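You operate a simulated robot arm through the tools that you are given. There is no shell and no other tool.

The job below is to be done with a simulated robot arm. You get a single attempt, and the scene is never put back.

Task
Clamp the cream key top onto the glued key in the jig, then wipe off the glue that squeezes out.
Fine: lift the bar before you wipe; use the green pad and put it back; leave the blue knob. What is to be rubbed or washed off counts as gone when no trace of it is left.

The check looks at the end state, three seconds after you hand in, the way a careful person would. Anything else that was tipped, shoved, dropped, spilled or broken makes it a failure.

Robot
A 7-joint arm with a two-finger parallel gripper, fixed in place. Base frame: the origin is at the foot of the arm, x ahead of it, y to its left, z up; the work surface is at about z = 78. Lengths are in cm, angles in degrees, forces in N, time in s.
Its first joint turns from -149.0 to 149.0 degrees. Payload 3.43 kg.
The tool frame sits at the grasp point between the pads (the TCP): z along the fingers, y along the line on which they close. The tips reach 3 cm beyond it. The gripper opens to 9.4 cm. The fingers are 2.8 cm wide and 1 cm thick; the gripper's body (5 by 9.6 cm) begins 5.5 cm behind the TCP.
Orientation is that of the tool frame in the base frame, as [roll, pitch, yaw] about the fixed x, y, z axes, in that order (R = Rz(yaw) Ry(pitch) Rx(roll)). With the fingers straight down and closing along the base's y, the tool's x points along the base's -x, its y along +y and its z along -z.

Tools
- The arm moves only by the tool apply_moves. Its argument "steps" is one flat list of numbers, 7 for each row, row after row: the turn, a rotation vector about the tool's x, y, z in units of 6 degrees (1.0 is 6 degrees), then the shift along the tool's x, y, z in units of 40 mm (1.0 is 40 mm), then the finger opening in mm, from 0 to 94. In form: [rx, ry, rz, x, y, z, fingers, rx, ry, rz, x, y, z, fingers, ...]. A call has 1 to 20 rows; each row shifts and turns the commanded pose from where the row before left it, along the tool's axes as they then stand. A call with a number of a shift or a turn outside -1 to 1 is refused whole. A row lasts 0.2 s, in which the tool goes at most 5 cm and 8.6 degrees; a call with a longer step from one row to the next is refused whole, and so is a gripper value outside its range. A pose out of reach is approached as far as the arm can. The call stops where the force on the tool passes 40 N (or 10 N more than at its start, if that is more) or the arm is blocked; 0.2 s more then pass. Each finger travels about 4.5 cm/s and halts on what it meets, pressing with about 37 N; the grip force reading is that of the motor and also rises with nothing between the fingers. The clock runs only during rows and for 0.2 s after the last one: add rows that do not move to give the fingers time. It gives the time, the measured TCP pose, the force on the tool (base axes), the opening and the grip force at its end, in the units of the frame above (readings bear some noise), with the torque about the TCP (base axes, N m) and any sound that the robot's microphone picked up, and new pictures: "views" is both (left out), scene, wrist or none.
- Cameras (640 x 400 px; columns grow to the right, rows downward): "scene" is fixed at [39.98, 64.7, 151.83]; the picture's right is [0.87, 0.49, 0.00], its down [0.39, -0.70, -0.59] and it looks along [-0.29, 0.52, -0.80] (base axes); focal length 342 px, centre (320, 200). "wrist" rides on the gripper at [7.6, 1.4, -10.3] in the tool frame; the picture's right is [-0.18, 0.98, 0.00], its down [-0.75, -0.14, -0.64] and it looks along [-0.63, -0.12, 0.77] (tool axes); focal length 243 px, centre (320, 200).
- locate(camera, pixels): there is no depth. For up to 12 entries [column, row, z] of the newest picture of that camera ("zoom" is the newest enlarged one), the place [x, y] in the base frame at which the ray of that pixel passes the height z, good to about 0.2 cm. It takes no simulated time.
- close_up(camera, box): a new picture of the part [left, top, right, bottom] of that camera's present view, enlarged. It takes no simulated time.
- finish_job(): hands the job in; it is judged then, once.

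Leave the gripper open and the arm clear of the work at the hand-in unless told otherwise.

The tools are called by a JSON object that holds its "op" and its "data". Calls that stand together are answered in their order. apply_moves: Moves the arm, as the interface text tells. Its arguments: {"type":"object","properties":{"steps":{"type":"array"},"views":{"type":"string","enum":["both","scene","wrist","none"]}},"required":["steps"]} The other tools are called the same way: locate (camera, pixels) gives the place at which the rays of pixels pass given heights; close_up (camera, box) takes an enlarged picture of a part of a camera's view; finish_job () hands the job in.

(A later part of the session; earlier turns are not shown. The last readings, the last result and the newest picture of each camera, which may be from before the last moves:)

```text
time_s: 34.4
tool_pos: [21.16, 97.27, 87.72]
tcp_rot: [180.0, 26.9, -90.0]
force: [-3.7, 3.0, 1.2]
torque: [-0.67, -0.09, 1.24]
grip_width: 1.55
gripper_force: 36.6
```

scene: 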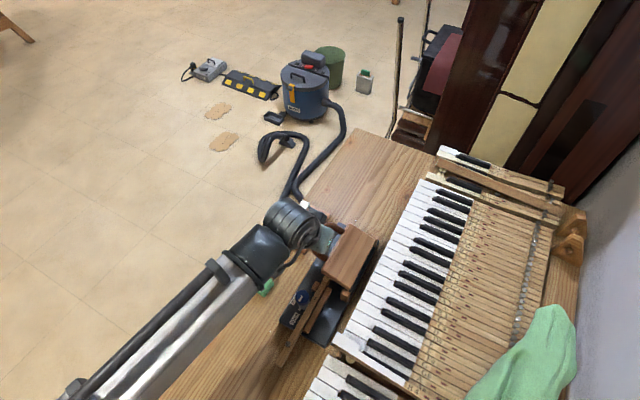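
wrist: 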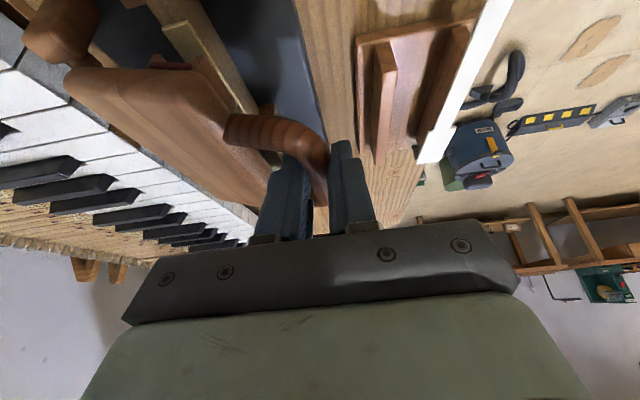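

Forces are small again. Lowering about 5° more.

{"op": "apply_moves", "data": {"steps": [0, 0, 0, 0.048, 0.042, 0.094, 10, 0, 0, 0, 0.048, 0.042, 0.094, 10, 0, 0, 0, 0, 0, 0, 10]}}

{"op": "close_up", "data": {"camera": "scene", "box": [290, 190, 410, 310]}}

{"op": "close_up", "data": {"camera": "wrist", "box": [160, 0, 360, 220]}}

```text
time_s: 35.2
tool_pos: [20.91, 97.37, 86.83]
tcp_rot: [-180.0, 26.9, -90.0]
force: [-4.3, -13.7, 0.4]
torque: [-0.42, 0.13, 1.24]
grip_width: 1.58
gripper_force: 36.7
```

scene: 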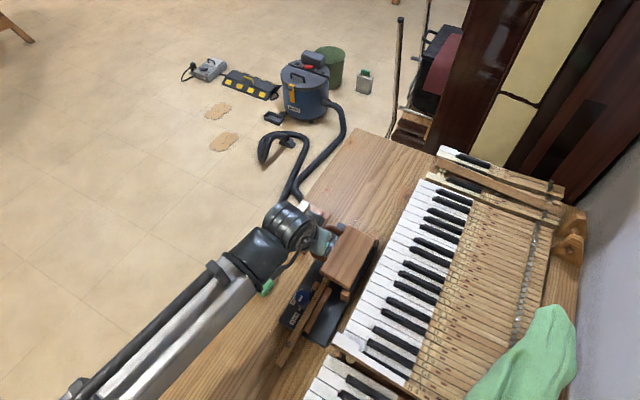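
wrist: 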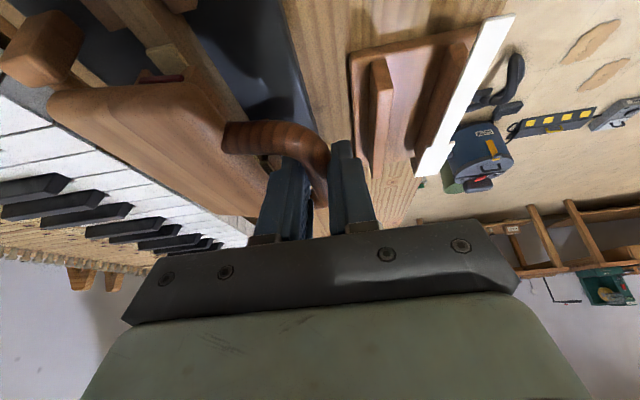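

```text
3.33 times, centred on (350, 250) of scene
```

zoom: 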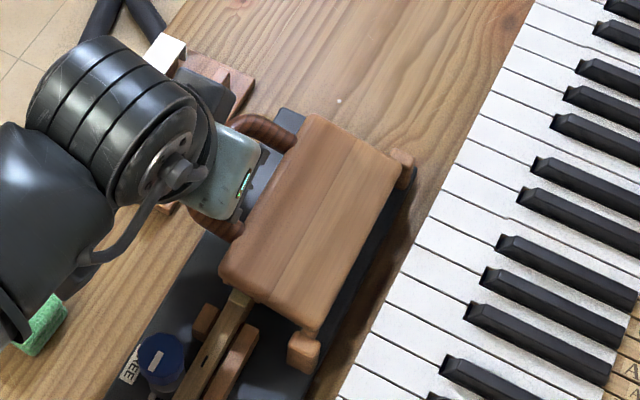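

```text
1.82 times, centred on (260, 110) of wrist
```

zoom: 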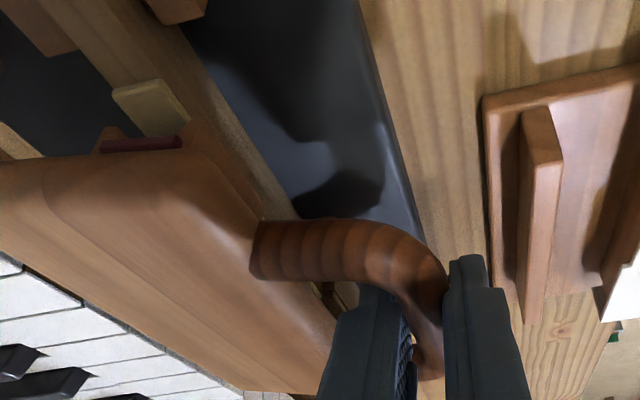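

Bar almost level. Correcting y by −0.1 and lowering in 0.28 cm steps, watching for contact.

{"op": "apply_moves", "data": {"steps": [0, 0, 0, 0.0223, 0, -0.0114, 10, 0, 0, 0, 0.032, 0.019, 0.0628, 10, 0, 0, 0, 0.032, 0.019, 0.0628, 10, 0, 0, 0, 0, 0, 0, 10], "views": "none"}}

```text
time_s: 36.2
tool_pos: [20.76, 97.39, 86.33]
tcp_rot: [-179.9, 27.1, -90.0]
force: [-4.4, -1.7, -0.4]
torque: [0.0, -0.02, 1.23]
grip_width: 1.57
gripper_force: 37.3
```

{"op": "apply_moves", "data": {"steps": [0, 0, 0, 0.032, 0.015, 0.0628, 10, 0, 0, 0, 0, 0, 0, 10], "views": "scene"}}

{"op": "close_up", "data": {"camera": "scene", "box": [300, 210, 396, 300]}}

{"op": "close_up", "data": {"camera": "wrist", "box": [160, 0, 260, 100]}}

```text
time_s: 36.8
tool_pos: [20.84, 97.3, 86.06]
tcp_rot: [-179.9, 26.9, -90.0]
force: [-4.5, 3.9, 0.4]
torque: [-0.28, -0.08, 1.25]
grip_width: 1.58
gripper_force: 37.0
```

scene: 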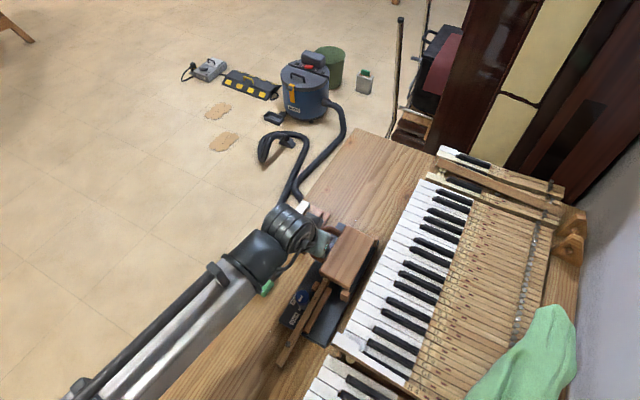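

```text
4.44 times, centred on (348, 255) of scene
```

zoom: 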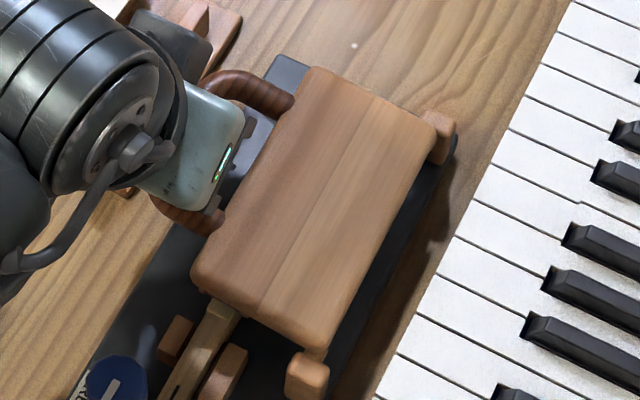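

```text
4.00 times, centred on (210, 50) of wrist
```

zoom: 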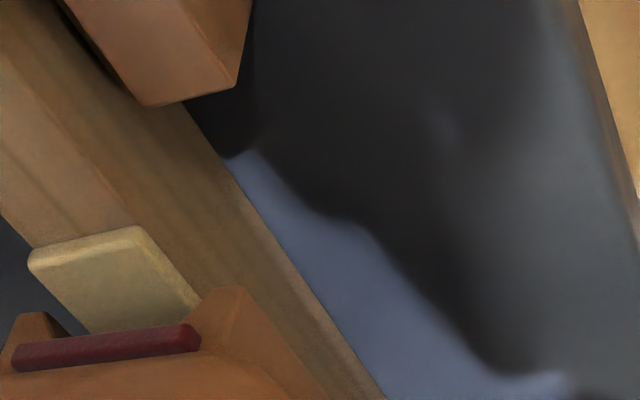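

I can see the felt and its two guide rails just about to straddle the cream tail at (150,300) in the zoom. Continuing down in small steps.

{"op": "apply_moves", "data": {"steps": [0, 0, 0, 0.027, 0.012, 0.053, 10, 0, 0, 0, 0, 0, 0, 10], "views": "none"}}

{"op": "close_up", "data": {"camera": "wrist", "box": [160, 0, 260, 100]}}

```text
time_s: 37.4
tool_pos: [20.68, 97.32, 85.9]
tcp_rot: [-179.9, 27.1, -90.0]
force: [-0.4, 5.6, -0.1]
torque: [-0.18, -0.12, 1.2]
grip_width: 1.56
gripper_force: 36.9
```

```text
4.00 times, centred on (210, 50) of wrist
```

zoom: 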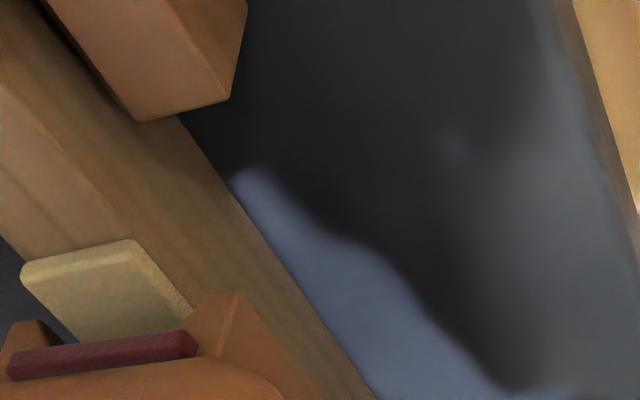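

{"op": "apply_moves", "data": {"steps": [0, 0, 0, 0.024, 0.01, 0.047, 10, 0, 0, 0, 0.024, 0.01, 0.047, 10, 0, 0, 0, 0, 0, 0, 10], "views": "none"}}

{"op": "close_up", "data": {"camera": "wrist", "box": [160, 0, 260, 100]}}

```text
time_s: 38.2
tool_pos: [20.56, 97.36, 85.55]
tcp_rot: [180.0, 27.0, -90.1]
force: [0.5, 4.3, -0.3]
torque: [-0.34, -0.11, 1.19]
grip_width: 1.56
gripper_force: 36.7
```

```text
4.00 times, centred on (210, 50) of wrist
```

zoom: 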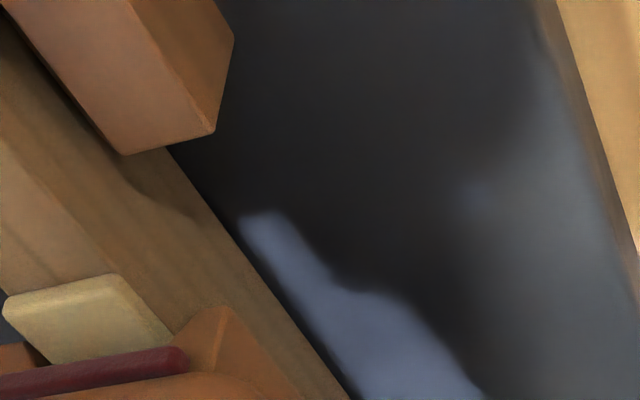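

Still a small gap under the felt. Continuing.

{"op": "apply_moves", "data": {"steps": [0, 0, 0, 0.0227, 0.008, 0.0446, 10, 0, 0, 0, 0.0227, 0.008, 0.0446, 10, 0, 0, 0, 0, 0, 0, 10], "views": "none"}}

{"op": "close_up", "data": {"camera": "wrist", "box": [150, 0, 250, 100]}}

```text
time_s: 39.0
tool_pos: [20.57, 97.41, 85.04]
tcp_rot: [-179.9, 26.9, -90.0]
force: [1.0, 2.8, 1.0]
torque: [-0.29, -0.1, 1.15]
grip_width: 1.57
gripper_force: 37.0
```

```text
4.00 times, centred on (200, 50) of wrist
```

zoom: 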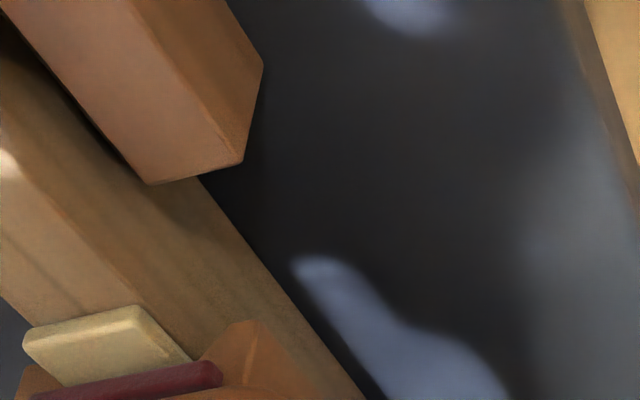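

{"op": "apply_moves", "data": {"steps": [0, 0, 0, 0.0227, 0.006, 0.0446, 10, 0, 0, 0, 0.0227, 0.005, 0.0446, 10, 0, 0, 0, 0, 0, 0, 10], "views": "none"}}

{"op": "close_up", "data": {"camera": "wrist", "box": [140, 10, 240, 110]}}

{"op": "close_up", "data": {"camera": "scene", "box": [300, 210, 396, 300]}}

```text
time_s: 39.8
tool_pos: [20.51, 97.21, 84.72]
tcp_rot: [180.0, 27.1, -90.1]
force: [2.1, 1.2, 2.3]
torque: [-0.29, -0.1, 1.15]
grip_width: 1.59
gripper_force: 37.0
```

```text
4.00 times, centred on (190, 60) of wrist
```

zoom: 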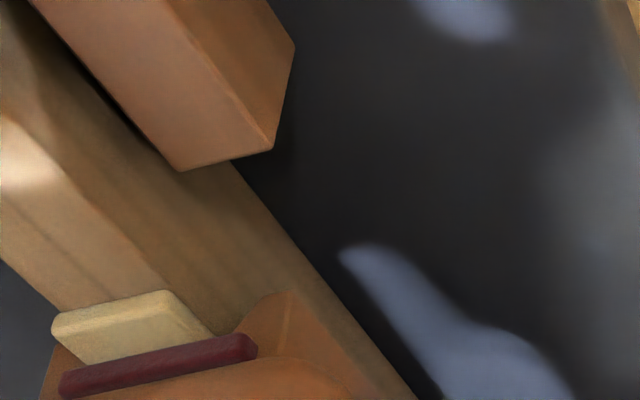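

```text
4.44 times, centred on (348, 255) of scene
```

zoom: 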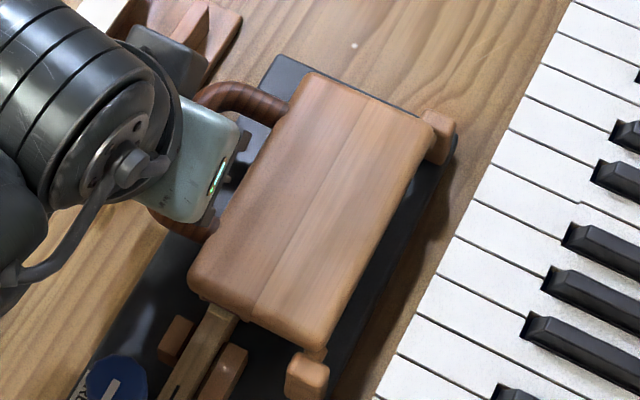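

{"op": "apply_moves", "data": {"steps": [0, 0, 0, 0.0227, 0.002, 0.0446, 10, 0, 0, 0, 0.0227, 0.002, 0.0446, 10, 0, 0, 0, 0, 0, 0, 10], "views": "none"}}

{"op": "close_up", "data": {"camera": "wrist", "box": [140, 10, 240, 110]}}

```text
time_s: 40.6
tool_pos: [20.42, 97.31, 84.47]
tcp_rot: [-179.9, 27.3, -90.0]
force: [4.7, -1.9, 25.1]
torque: [-0.27, -0.21, 1.13]
grip_width: 1.58
gripper_force: 36.5
```

```text
4.00 times, centred on (190, 60) of wrist
```

zoom: 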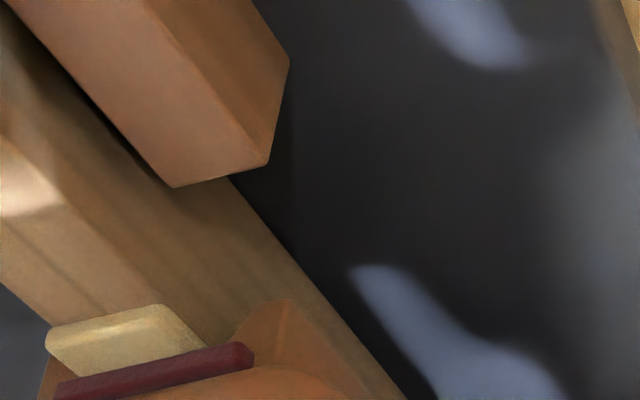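

Contact: +25 N at the handle. I'll hold this pressure for about 2 s and look for glue squeezing out.

{"op": "apply_moves", "data": {"steps": [0, 0, 0, 0, 0, 0, 10, 0, 0, 0, 0, 0, 0, 10, 0, 0, 0, 0, 0, 0, 10, 0, 0, 0, 0, 0, 0, 10, 0, 0, 0, 0, 0, 0, 10, 0, 0, 0, 0, 0, 0, 10, 0, 0, 0, 0, 0, 0, 10, 0, 0, 0, 0, 0, 0, 10]}}

{"op": "close_up", "data": {"camera": "wrist", "box": [120, 0, 280, 110]}}

{"op": "close_up", "data": {"camera": "scene", "box": [300, 260, 364, 300]}}

```text
time_s: 42.4
tool_pos: [20.44, 97.2, 84.51]
tcp_rot: [-179.9, 27.2, -90.0]
force: [9.6, 2.9, 34.0]
torque: [-0.23, -0.25, 1.07]
grip_width: 1.6
gripper_force: 36.8
```

scene: 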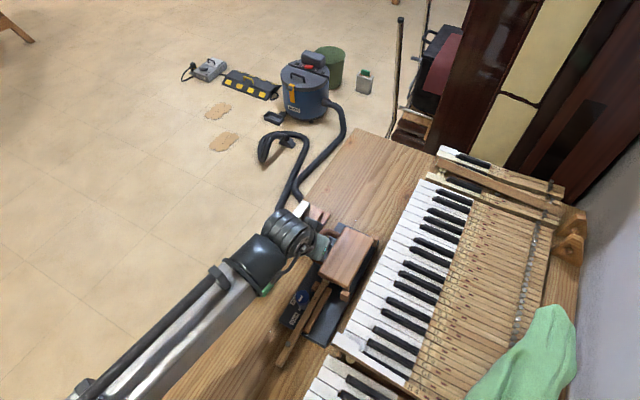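
wrist: 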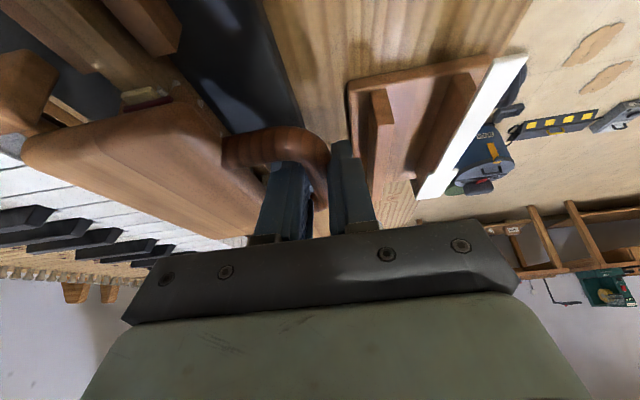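

```text
3.64 times, centred on (200, 55) of wrist
```

zoom: 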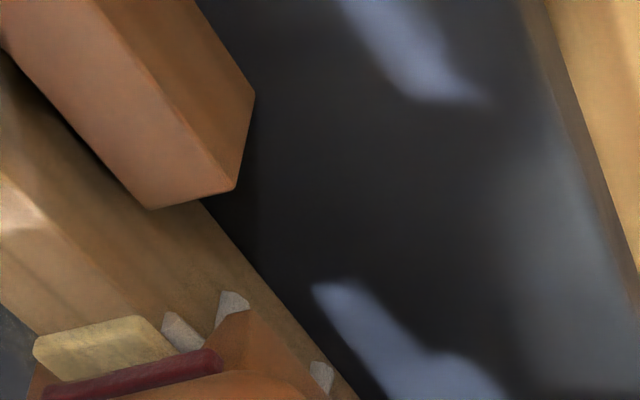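

```text
10.00 times, centred on (332, 280) of scene
```

zoom: 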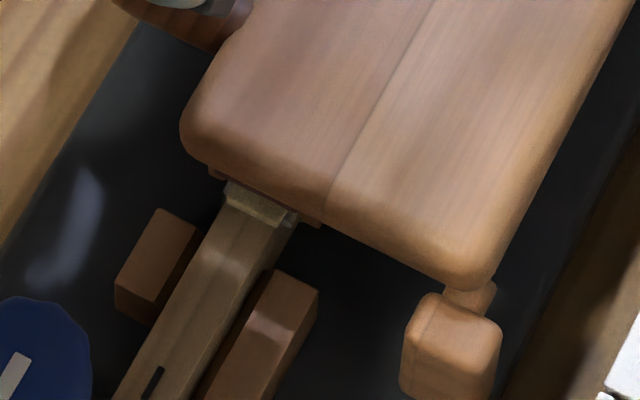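

Glue beads now show at the seam beside the key: (180,330), (230,305) and (320,378) in the zoom. I'll hold another 1.6 s so the top seats fully.

{"op": "apply_moves", "data": {"steps": [0, 0, 0, 0, 0, 0, 10, 0, 0, 0, 0, 0, 0, 10, 0, 0, 0, 0, 0, 0, 10, 0, 0, 0, 0, 0, 0, 10, 0, 0, 0, 0, 0, 0, 10, 0, 0, 0, 0, 0, 0, 10, 0, 0, 0, 0, 0, 0, 10, 0, 0, 0, 0, 0, 0, 10], "views": "none"}}

{"op": "close_up", "data": {"camera": "wrist", "box": [120, 0, 280, 110]}}

```text
time_s: 44.2
tool_pos: [20.49, 97.24, 84.43]
tcp_rot: [-180.0, 27.2, -90.0]
force: [12.0, 3.6, 32.5]
torque: [0.04, -0.19, 1.11]
grip_width: 1.57
gripper_force: 37.0
```

```text
3.64 times, centred on (200, 55) of wrist
```

zoom: 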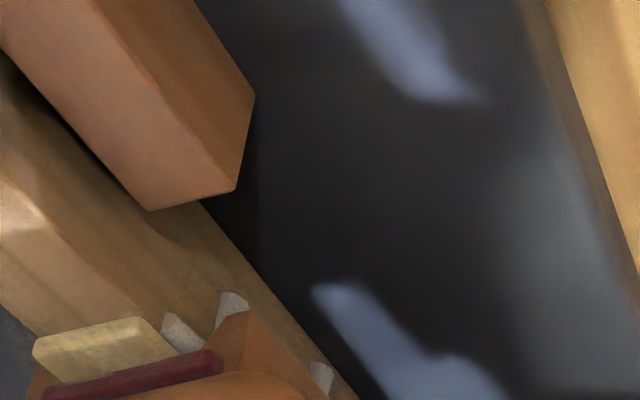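

Clamped. Now I'll reverse the exact path to lift the bar, beginning with the first 1.6 cm.

{"op": "apply_moves", "data": {"steps": [0, 0, 0, -0.0227, -0.002, -0.0446, 10, 0, 0, 0, -0.0227, -0.002, -0.0446, 10, 0, 0, 0, -0.0227, -0.005, -0.0446, 10, 0, 0, 0, -0.0227, -0.006, -0.0446, 10, 0, 0, 0, -0.0227, -0.008, -0.0446, 10, 0, 0, 0, -0.0227, -0.008, -0.0446, 10, 0, 0, 0, -0.024, -0.01, -0.047, 10, 0, 0, 0, -0.024, -0.01, -0.047, 10, 0, 0, 0, 0, 0, 0, 10]}}

{"op": "close_up", "data": {"camera": "wrist", "box": [120, 0, 280, 110]}}

{"op": "close_up", "data": {"camera": "scene", "box": [300, 210, 396, 300]}}

```text
time_s: 46.2
tool_pos: [20.59, 97.35, 85.9]
tcp_rot: [-179.9, 26.9, -90.1]
force: [4.7, 6.4, 0.2]
torque: [0.35, 0.02, 1.11]
grip_width: 1.57
gripper_force: 37.0
```

scene: 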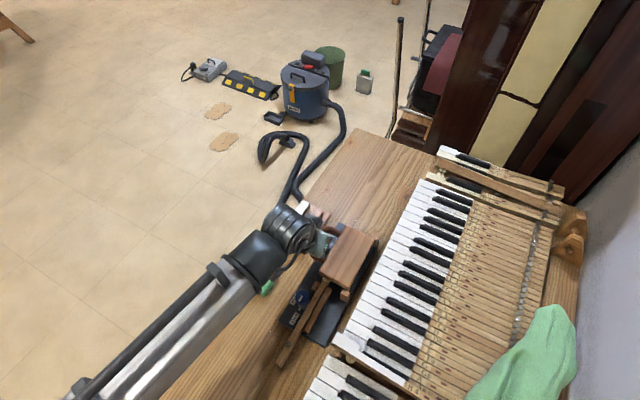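
wrist: 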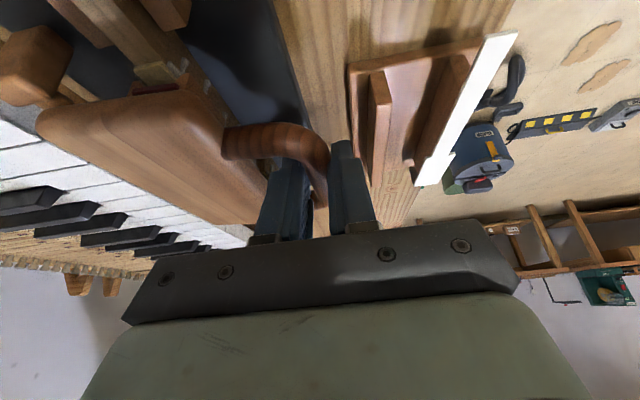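

```text
3.64 times, centred on (200, 55) of wrist
```

zoom: 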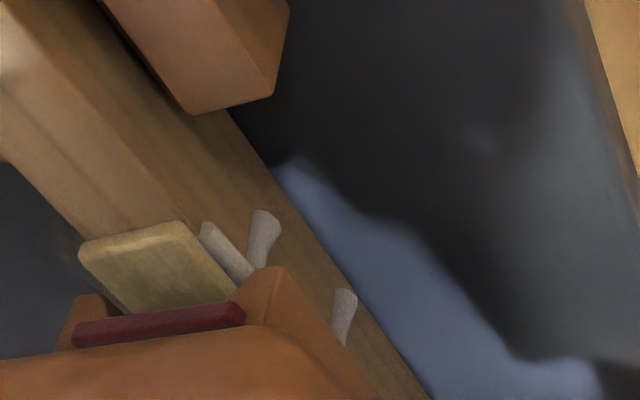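

```text
4.44 times, centred on (348, 255) of scene
```

zoom: 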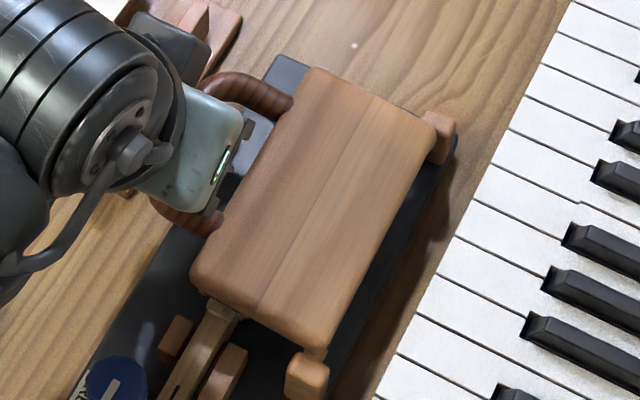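

The top stays on the key as the bar lifts. Glue beads run along the seam and as drips on the key's −x side. Continuing the reversal.

{"op": "apply_moves", "data": {"steps": [0, 0, 0, -0.027, -0.012, -0.053, 10, 0, 0, 0, -0.032, -0.015, -0.0628, 10, 0, 0, 0, -0.032, -0.019, -0.0628, 10, 0, 0, 0, -0.032, -0.019, -0.0628, 10, 0, 0, 0, -0.0223, 0, 0.0114, 10, 0, 0, 0, -0.048, -0.042, -0.094, 10, 0, 0, 0, -0.048, -0.042, -0.094, 10, 0, 0, 0, 0, 0, 0, 10], "views": "none"}}

```text
time_s: 48.0
tool_pos: [21.09, 97.4, 87.84]
tcp_rot: [-180.0, 26.9, -90.0]
force: [-4.5, -17.8, 0.5]
torque: [-0.34, 0.08, 1.15]
grip_width: 1.56
gripper_force: 37.7
```

The y force is −17.8 N. The reversed sequence includes the matching −0.17 y correction, so I'll apply that first and then go on up.

{"op": "apply_moves", "data": {"steps": [0, 0, 0, 0.034, 0, -0.0173, 10, 0, 0, 0, -0.048, -0.042, -0.094, 10, 0, 0, 0, -0.068, -0.081, -0.133, 10, 0, 0, 0, -0.068, -0.081, -0.133, 10, 0, 0, 0, 0, 0, 0, 10], "views": "none"}}

```text
time_s: 49.2
tool_pos: [21.98, 97.42, 89.66]
tcp_rot: [180.0, 27.2, -90.0]
force: [-12.5, 6.1, 5.9]
torque: [0.56, 0.27, 1.15]
grip_width: 1.56
gripper_force: 36.5
```

{"op": "apply_moves", "data": {"steps": [0, 0, 0, -0.066, -0.07, -0.13, 10, 0, 0, 0, -0.063, -0.099, -0.1235, 10, 0, 0, 0, -0.0167, 0, 0.0085, 10, 0, 0, 0, -0.057, -0.115, -0.112, 10, 0, 0, 0, -0.057, -0.115, -0.112, 10, 0, 0, 0, 0, 0, 0, 10], "views": "none"}}

```text
time_s: 50.6
tool_pos: [23.61, 97.36, 91.61]
tcp_rot: [180.0, 27.0, -90.1]
force: [-12.0, 8.5, 9.0]
torque: [0.5, 0.33, 1.06]
grip_width: 1.56
gripper_force: 37.1
```

{"op": "apply_moves", "data": {"steps": [0, 0, 0, -0.0167, 0, 0.0085, 10, 0, 0, 0, -0.05, -0.1, -0.1, 10, 0, 0, 0, -0.048, -0.1145, -0.095, 10, 0, 0, 0, -0.0442, -0.136, -0.0867, 10, 0, 0, 0, -0.0442, -0.136, -0.0867, 10, 0, 0, 0, 0, 0, 0, 10], "views": "scene"}}

```text
time_s: 52.0
tool_pos: [25.72, 97.31, 93.17]
tcp_rot: [-179.9, 26.6, -90.0]
force: [-2.8, -17.9, 1.4]
torque: [-0.24, 0.1, 0.92]
grip_width: 1.59
gripper_force: 37.0
```

scene: 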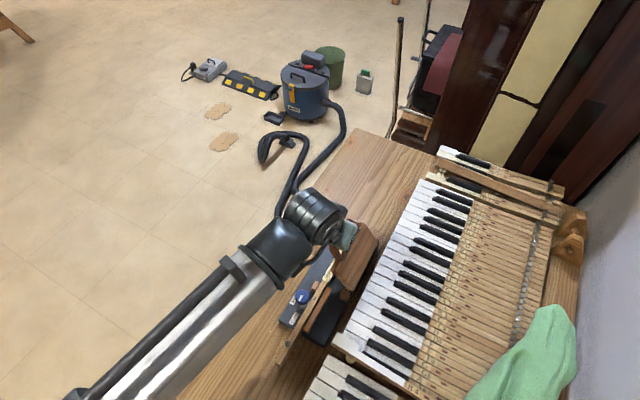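

{"op": "apply_moves", "data": {"steps": [0, 0, 0, 0.015, 0, -0.0077, 10, 0, 0, 0, -0.021, -0.15, -0.06, 10, 0, 0, 0, -0.021, -0.15, -0.06, 10, 0, 0, 0, -0.028, -0.156, -0.0547, 10, 0, 0, 0, -0.028, -0.156, -0.0547, 10, 0, 0, 0, 0, 0, 0, 10], "views": "none"}}

```text
time_s: 53.4
tool_pos: [28.05, 97.33, 94.27]
tcp_rot: [180.0, 27.0, -90.0]
force: [-2.5, 0.1, 4.0]
torque: [0.46, 0.15, 0.76]
grip_width: 1.56
gripper_force: 36.7
```

Forces are near zero. Continuing over the top.

{"op": "apply_moves", "data": {"steps": [0, 0, 0, -0.019, -0.162, -0.0373, 10, 0, 0, 0, -0.019, -0.162, -0.0373, 10, 0, 0, 0, -0.01, -0.166, -0.0195, 10, 0, 0, 0, -0.01, -0.166, -0.0195, 10, 0, 0, 0, 0, -0.1675, 0, 10, 0, 0, 0, 0, -0.1675, 0, 10, 0, 0, 0, 0, 0, 0, 10], "views": "none"}}

```text
time_s: 55.0
tool_pos: [32.02, 97.34, 94.73]
tcp_rot: [180.0, 27.1, -90.0]
force: [-1.4, 11.2, 1.1]
torque: [0.27, 0.22, 0.37]
grip_width: 1.55
gripper_force: 37.1
```

Near the upright position. Going back to the open rest.

{"op": "apply_moves", "data": {"steps": [0, 0, 0, 0.009, -0.167, 0.018, 10, 0, 0, 0, 0.009, -0.167, 0.018, 10, 0, 0, 0, 0.017, -0.158, 0.034, 10, 0, 0, 0, 0.017, -0.158, 0.034, 10, 0, 0, 0, 0, 0, 0, 10]}}

{"op": "close_up", "data": {"camera": "wrist", "box": [220, 0, 420, 200]}}

```text
time_s: 56.2
tool_pos: [34.67, 97.32, 94.25]
tcp_rot: [180.0, 26.9, -90.0]
force: [-2.4, 11.7, -0.2]
torque: [0.11, 0.21, 0.0]
grip_width: 1.54
gripper_force: 36.5
```

scene: 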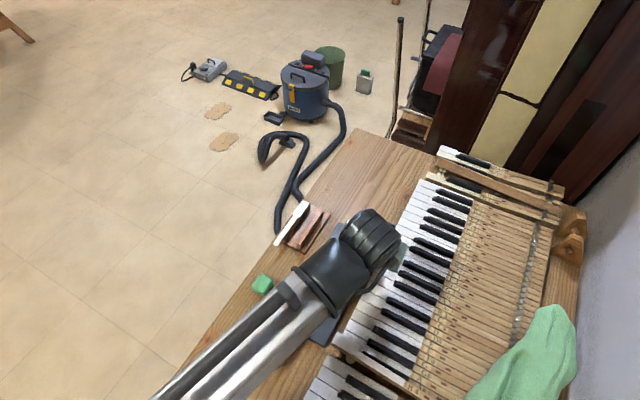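
wrist: 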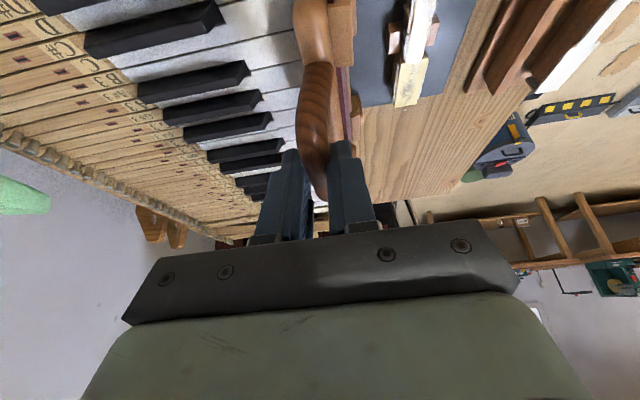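

```text
2.00 times, centred on (320, 100) of wrist
```

zoom: 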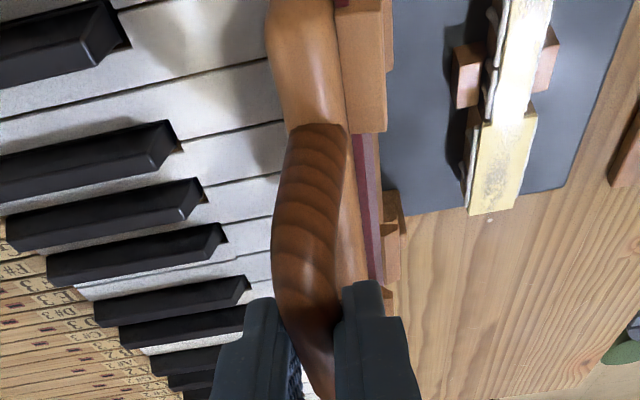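

The bar is back at its rest angle. Glue beads are now visible along the +x edge and smears on top of the cream. I'll nudge 0.15 onto the stop, open, and withdraw along the tool axis.

{"op": "apply_moves", "data": {"steps": [0, 0, 0, 0, -0.03, 0.005, 10, 0, 0, 0, 0, 0, 0, 10, 0, 0, 0, 0, 0, 0, 18, 0, 0, 0, 0, 0, 0, 24, 0, 0, 0, 0, 0, 0, 32, 0, 0, 0, 0, 0, 0, 40, 0, 0, 0, 0, 0, 0, 40, 0, 0, 0, 0, 0, -0.5, 40, 0, 0, 0, 0, 0, -0.9, 40, 0, 0, 0, 0, 0, -0.9, 40, 0, 0, 0, 0, 0, -0.9, 40, 0, 0, 0, 0, 0, 0, 40]}}

{"op": "close_up", "data": {"camera": "wrist", "box": [270, 0, 430, 140]}}

```text
time_s: 58.8
tool_pos: [34.83, 91.65, 105.76]
tcp_rot: [180.0, 27.0, -90.1]
force: [0.1, 0.8, -0.2]
torque: [-0.02, 0.01, 0.01]
grip_width: 4.01
gripper_force: 0.0
```

scene: 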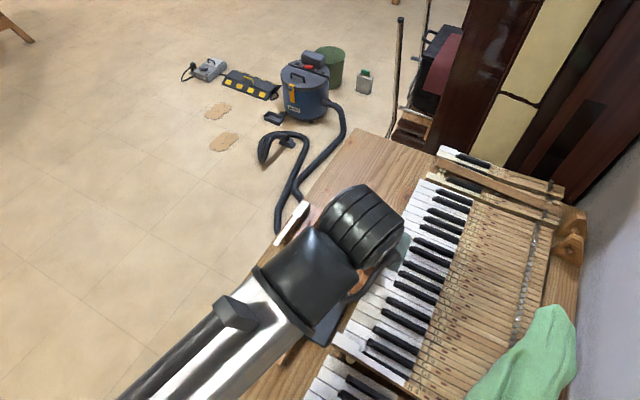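
wrist: 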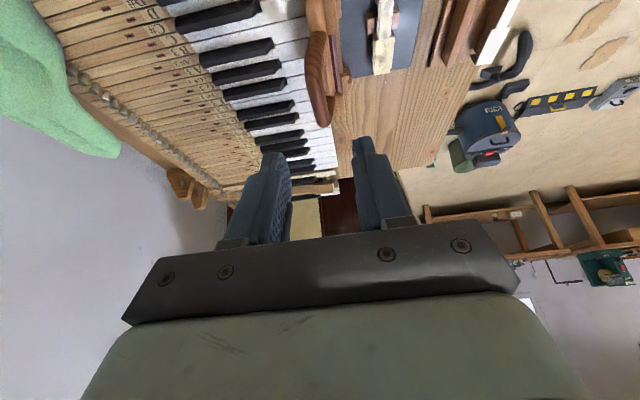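

```text
2.86 times, centred on (350, 70) of wrist
```

zoom: 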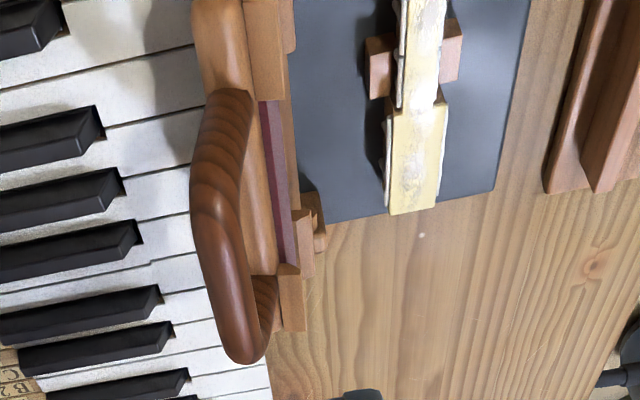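

The bar stays open. Glue is smeared on top of the cream and beaded along both sides. I'll straighten the tool and go above the green pad at about (14,84,98).

{"op": "apply_moves", "data": {"steps": [0, 1, 0, 0, 0, 0, 60, 0, 1, 0, 0, 0, 0, 60, 0, 1, 0, 0, 0, 0, 60, 0, 1, 0, 0, 0, 0, 60, 0, 0.5, 0, 0, 0, 0, 60, 0, 0, 0, 0.319, 0.867, 0.323, 60, 0, 0, 0, 0.319, 0.867, 0.323, 60, 0, 0, 0, 0.319, 0.867, 0.323, 60, 0, 0, 0, 0.319, 0.867, 0.323, 60, 0, 0, 0, 0.319, 0.867, 0.323, 60, 0, 0, 0, 0.319, 0.867, 0.323, 60, 0, 0, 0, 0, 0, 0, 60]}}

{"op": "close_up", "data": {"camera": "scene", "box": [300, 215, 396, 305]}}

{"op": "close_up", "data": {"camera": "wrist", "box": [270, 80, 370, 180]}}

{"op": "close_up", "data": {"camera": "scene", "box": [325, 225, 375, 285]}}

```text
time_s: 61.4
tool_pos: [13.85, 83.77, 97.78]
tcp_rot: [-180.0, 0.0, -89.9]
force: [-0.7, -0.2, 0.8]
torque: [-0.02, 0.01, 0.0]
grip_width: 6.01
gripper_force: 0.1
```

scene: 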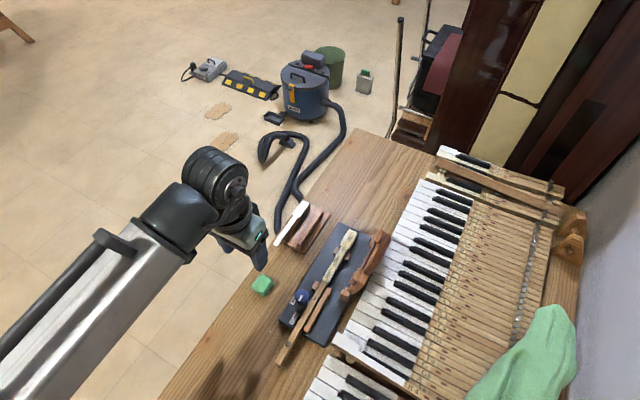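
wrist: 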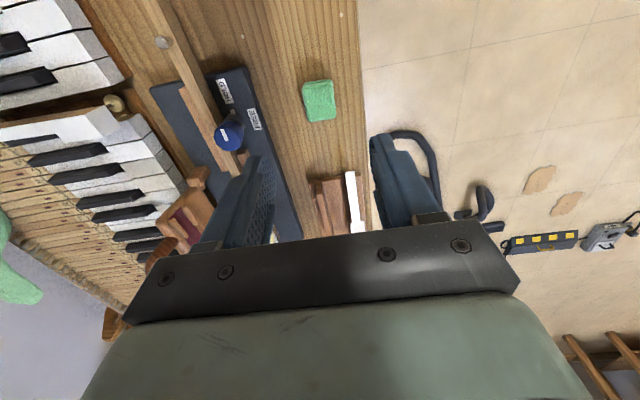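

```text
4.44 times, centred on (348, 260) of scene
```

zoom: 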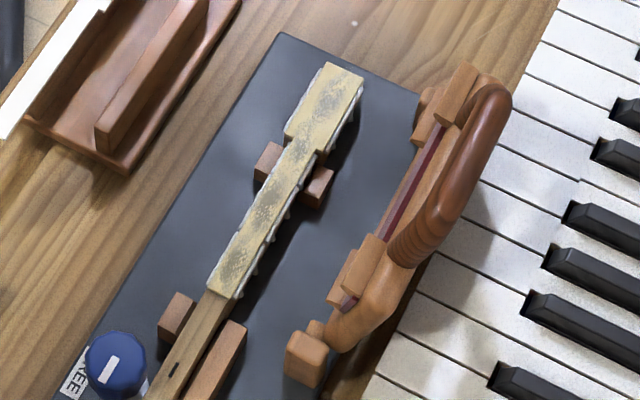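

```text
4.00 times, centred on (320, 130) of wrist
```

zoom: 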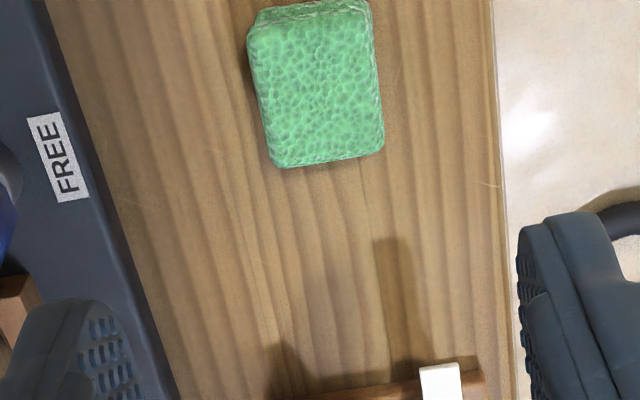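

```text
6.67 times, centred on (350, 255) of scene
```

zoom: 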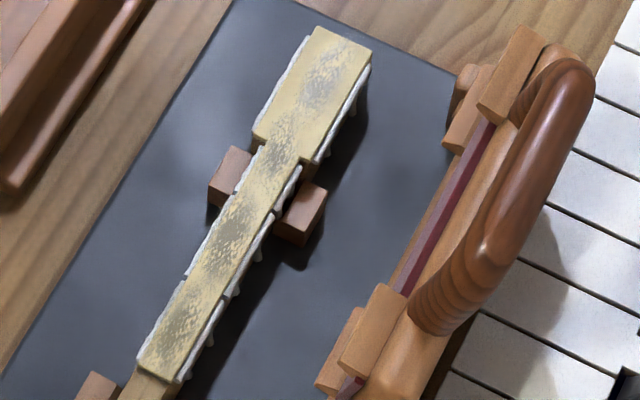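

Glue film is on the top and there are beads with drips along both sides. Next I'll measure the green pad accurately in both cameras.

{"op": "locate", "data": {"camera": "wrist", "pixels": [[302.5, 87.5, 80], [333, 81.25, 80], [336, 117.5, 80], [308, 121.25, 80], [302.5, 87.5, 81], [336, 117.5, 81], [304.5, 82.5, 78]]}}

{"op": "locate", "data": {"camera": "scene", "pixels": [[261.4, 273.25, 80], [272.6, 279.25, 80], [262.5, 292.75, 80], [251.25, 287.1, 80], [261.4, 273.25, 81], [262.5, 292.75, 81], [274.1, 284.5, 78]]}}

{"op": "close_up", "data": {"camera": "wrist", "box": [290, 70, 350, 130]}}

{"op": "close_up", "data": {"camera": "scene", "box": [240, 262, 288, 302]}}

```text
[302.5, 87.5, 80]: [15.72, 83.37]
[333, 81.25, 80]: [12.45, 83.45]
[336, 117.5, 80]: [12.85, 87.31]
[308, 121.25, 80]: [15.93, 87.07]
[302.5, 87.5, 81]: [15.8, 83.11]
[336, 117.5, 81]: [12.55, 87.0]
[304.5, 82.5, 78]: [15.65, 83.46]
```

```text
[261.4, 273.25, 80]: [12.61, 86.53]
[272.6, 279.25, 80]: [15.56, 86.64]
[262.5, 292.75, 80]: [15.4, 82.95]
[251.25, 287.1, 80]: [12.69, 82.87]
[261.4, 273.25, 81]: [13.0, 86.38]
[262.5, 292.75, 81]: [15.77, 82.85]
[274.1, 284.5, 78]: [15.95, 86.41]
```

```text
6.67 times, centred on (320, 100) of wrist
```

zoom: 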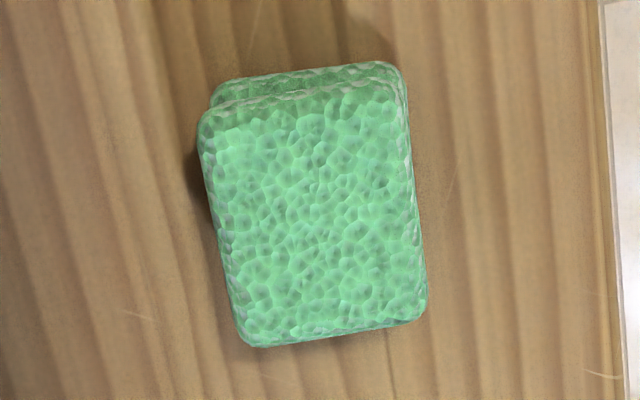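

```text
10.00 times, centred on (264, 282) of scene
```

zoom: 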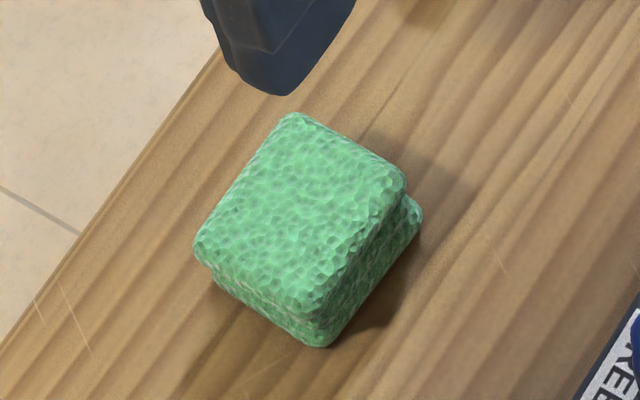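

Pad: x 12.7–15.8, y 83.1–87.0, about 2 cm tall with a groove around the middle. I'll hold it with the tool tilted 21° about the closing axis, so it stays flat when I later reach out over the key head. Tilting and approaching.

{"op": "apply_moves", "data": {"steps": [0, -1, 0, 0, 0, 0, 50, 0, -1, 0, 0, 0, 0, 50, 0, -1, 0, 0, 0, 0, 50, 0, -0.5, 0, 0, 0, 0, 50, 0, 0, 0, 0.365, -0.029, 0.913, 50, 0, 0, 0, 0.365, -0.029, 0.913, 50, 0, 0, 0, 0.365, -0.029, 0.913, 50, 0, 0, 0, 0, 0, 0, 50]}}

{"op": "close_up", "data": {"camera": "wrist", "box": [240, 60, 400, 220]}}

{"op": "close_up", "data": {"camera": "scene", "box": [230, 240, 310, 310]}}

```text
time_s: 63.2
tool_pos: [14.03, 83.48, 86.05]
tcp_rot: [-180.0, 20.9, -89.9]
force: [0.0, -0.2, 0.3]
torque: [0.02, 0.02, -0.01]
grip_width: 5.0
gripper_force: 0.1
```

scene: 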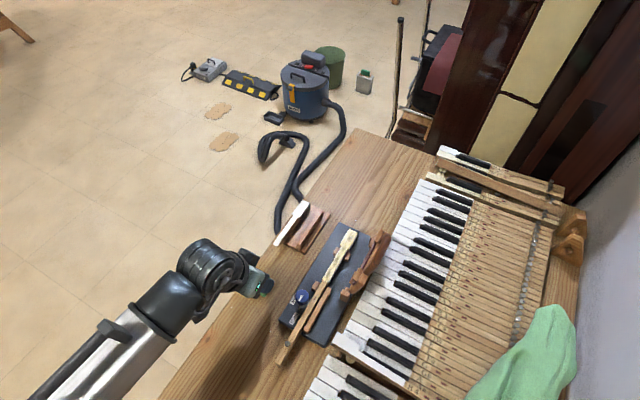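
wrist: 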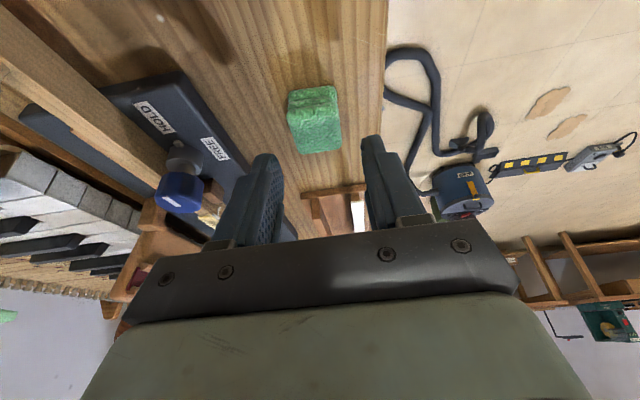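

```text
2.50 times, centred on (320, 140) of wrist
```

zoom: 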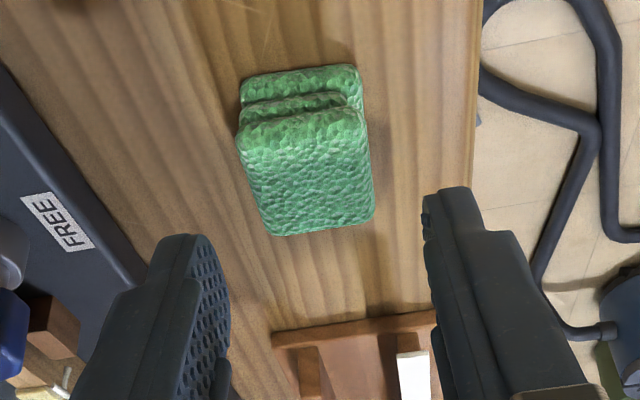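

```text
5.71 times, centred on (270, 275) of scene
```

zoom: 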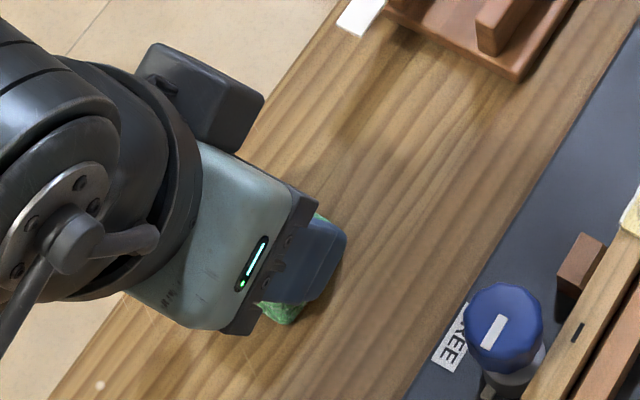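

{"op": "locate", "data": {"camera": "wrist", "pixels": [[300, 154, 80], [342, 148.8, 80], [336.8, 106, 80], [288, 112, 80], [300, 154, 81], [336.8, 106, 81], [288.4, 91, 78], [336, 86, 78]]}}

{"op": "close_up", "data": {"camera": "wrist", "box": [275, 80, 350, 160]}}

```text
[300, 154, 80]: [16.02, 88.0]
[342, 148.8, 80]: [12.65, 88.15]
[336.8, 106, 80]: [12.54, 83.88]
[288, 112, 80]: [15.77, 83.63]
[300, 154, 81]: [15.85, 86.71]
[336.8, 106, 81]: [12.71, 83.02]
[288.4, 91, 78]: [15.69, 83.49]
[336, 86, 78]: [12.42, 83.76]
```

```text
5.00 times, centred on (312, 120) of wrist
```

zoom: 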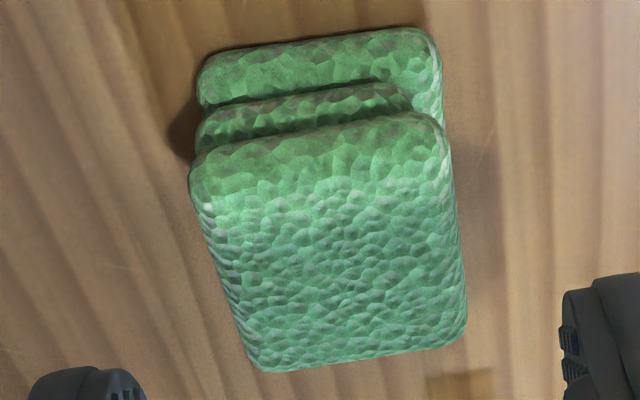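

The pad is spool-shaped: top slab z≈79.7–80.7, waist, bottom slab from 78. I'll grip the top slab with the tip's near corner at about z 79.3, leaving the lower slab free.

{"op": "apply_moves", "data": {"steps": [0, 0, 0, 0.1215, -0.0125, 0.422, 50, 0, 0, 0, 0.1215, -0.0125, 0.422, 50, 0, 0, 0, 0, 0, 0, 50, 0, 0, 0, 0, 0, 0, 40, 0, 0, 0, 0, 0, 0, 30, 0, 0, 0, 0, 0, 0, 20, 0, 0, 0, 0, 0, 0, 20, 0, 0, 0, 0, 0, 0, 20]}}

{"op": "close_up", "data": {"camera": "wrist", "box": [240, 80, 400, 220]}}

{"op": "close_up", "data": {"camera": "scene", "box": [230, 250, 310, 310]}}

```text
time_s: 65.0
tool_pos: [14.42, 83.89, 82.57]
tcp_rot: [-179.9, 21.0, -90.0]
force: [-0.2, -1.4, 0.2]
torque: [0.03, 0.01, 0.0]
grip_width: 3.22
gripper_force: 36.7
```

scene: 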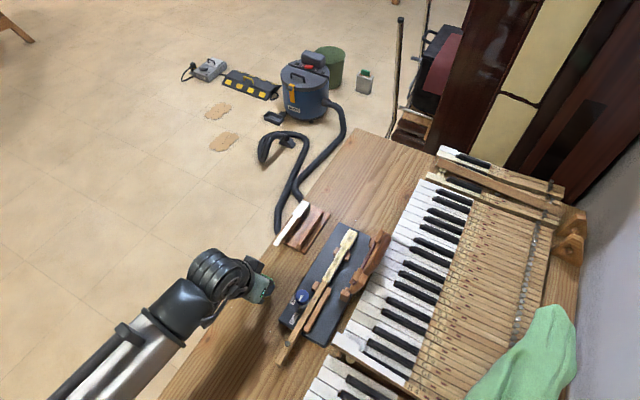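
wrist: 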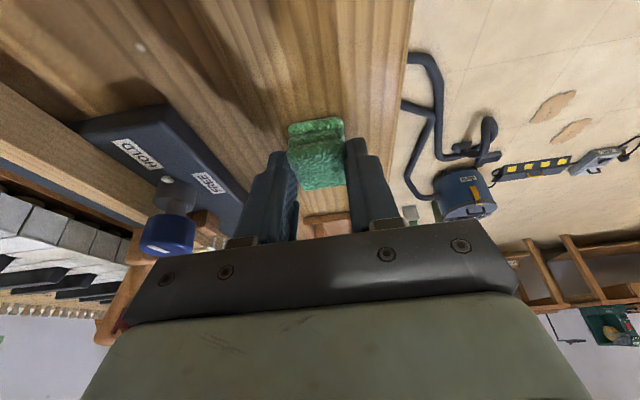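

```text
2.86 times, centred on (320, 150) of wrist
```

zoom: 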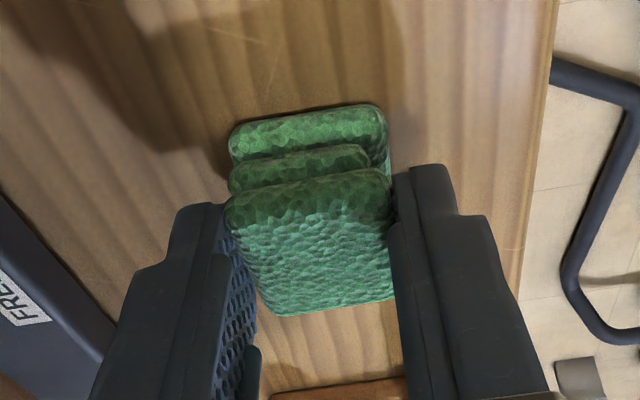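

```text
6.67 times, centred on (270, 280) of scene
```

zoom: 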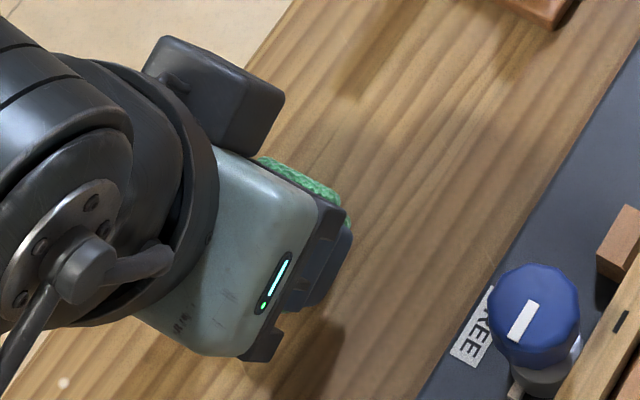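

The pad is held (3.22 cm). I'll lift it 9 cm, carry it over to the tail end of the cream top at about (26.35, 91.2), and look again.

{"op": "apply_moves", "data": {"steps": [0, 0, 0, -0.2685, 0, -0.7, 20, 0, 0, 0, -0.2685, 0, -0.7, 20, 0, 0, 0, -0.2685, 0, -0.7, 20, 0, 0, 0, -0.429, -0.753, 0.164, 20, 0, 0, 0, -0.429, -0.753, 0.164, 20, 0, 0, 0, -0.429, -0.753, 0.164, 20, 0, 0, 0, -0.429, -0.753, 0.164, 20, 0, 0, 0, 0, 0, 0, 20]}}

{"op": "close_up", "data": {"camera": "wrist", "box": [240, 60, 400, 220]}}

{"op": "close_up", "data": {"camera": "scene", "box": [300, 215, 396, 305]}}

```text
time_s: 66.8
tool_pos: [26.44, 90.98, 91.73]
tcp_rot: [180.0, 21.1, -90.1]
force: [0.5, 0.5, -0.8]
torque: [0.01, 0.03, -0.02]
grip_width: 3.24
gripper_force: 37.0
```

scene: 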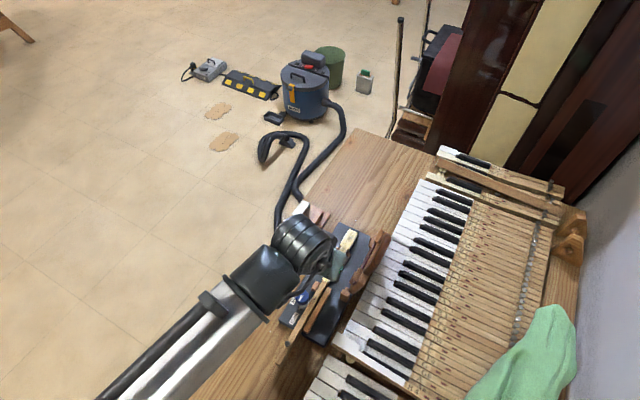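
wrist: 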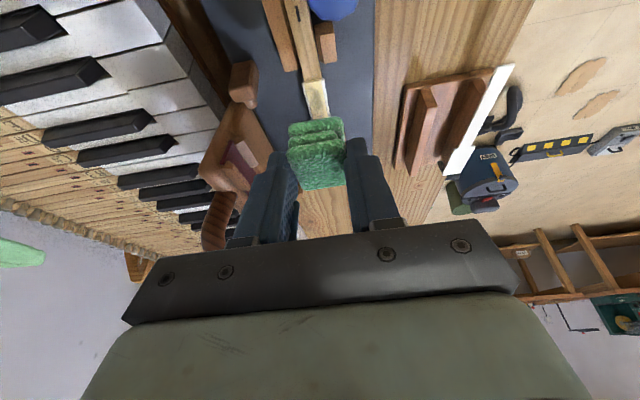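

```text
2.50 times, centred on (320, 140) of wrist
```

zoom: 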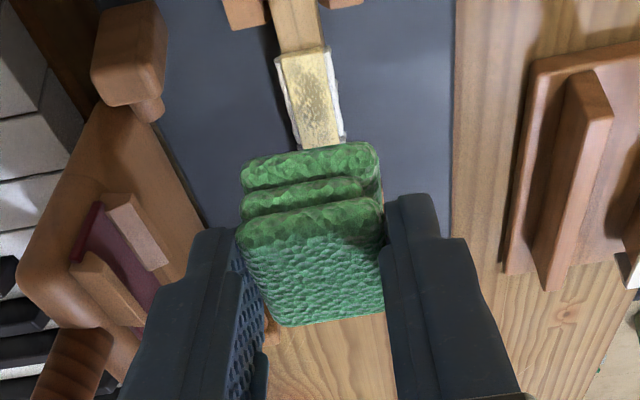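

```text
4.44 times, centred on (348, 260) of scene
```

zoom: 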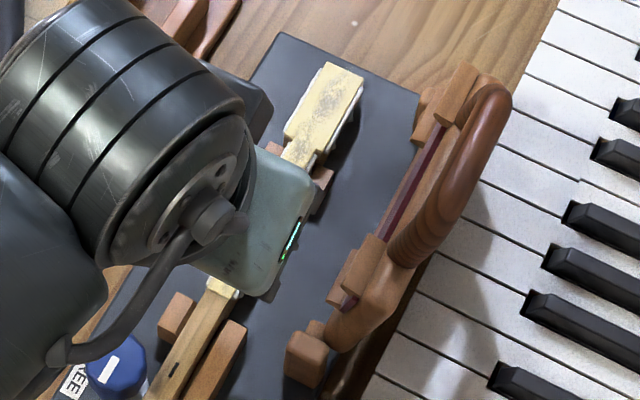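

Aligned above the tail. Lowering 4.4 cm, then in small steps to contact.

{"op": "apply_moves", "data": {"steps": [0, 0, 0, 0.197, 0, 0.5135, 20, 0, 0, 0, 0.197, 0, 0.5135, 20, 0, 0, 0, 0, 0, 0, 20, 0, 0, 0, 0.009, 0, 0.0234, 20, 0, 0, 0, 0.009, 0, 0.0234, 20, 0, 0, 0, 0, 0, 0, 20], "views": "none"}}

```text
time_s: 68.2
tool_pos: [26.5, 91.17, 87.19]
tcp_rot: [180.0, 21.0, -90.2]
force: [0.4, -0.2, -0.6]
torque: [0.0, 0.0, 0.01]
grip_width: 3.24
gripper_force: 36.6
```

{"op": "apply_moves", "data": {"steps": [0, 0, 0, 0.009, 0, 0.0234, 20, 0, 0, 0, 0.009, 0, 0.0234, 20, 0, 0, 0, 0.009, 0, 0.0234, 20, 0, 0, 0, 0, 0, 0, 20], "views": "none"}}

```text
time_s: 69.2
tool_pos: [26.4, 91.09, 86.81]
tcp_rot: [180.0, 21.0, -89.9]
force: [0.4, 2.1, 7.7]
torque: [0.22, 0.0, 0.02]
grip_width: 3.23
gripper_force: 36.6
```

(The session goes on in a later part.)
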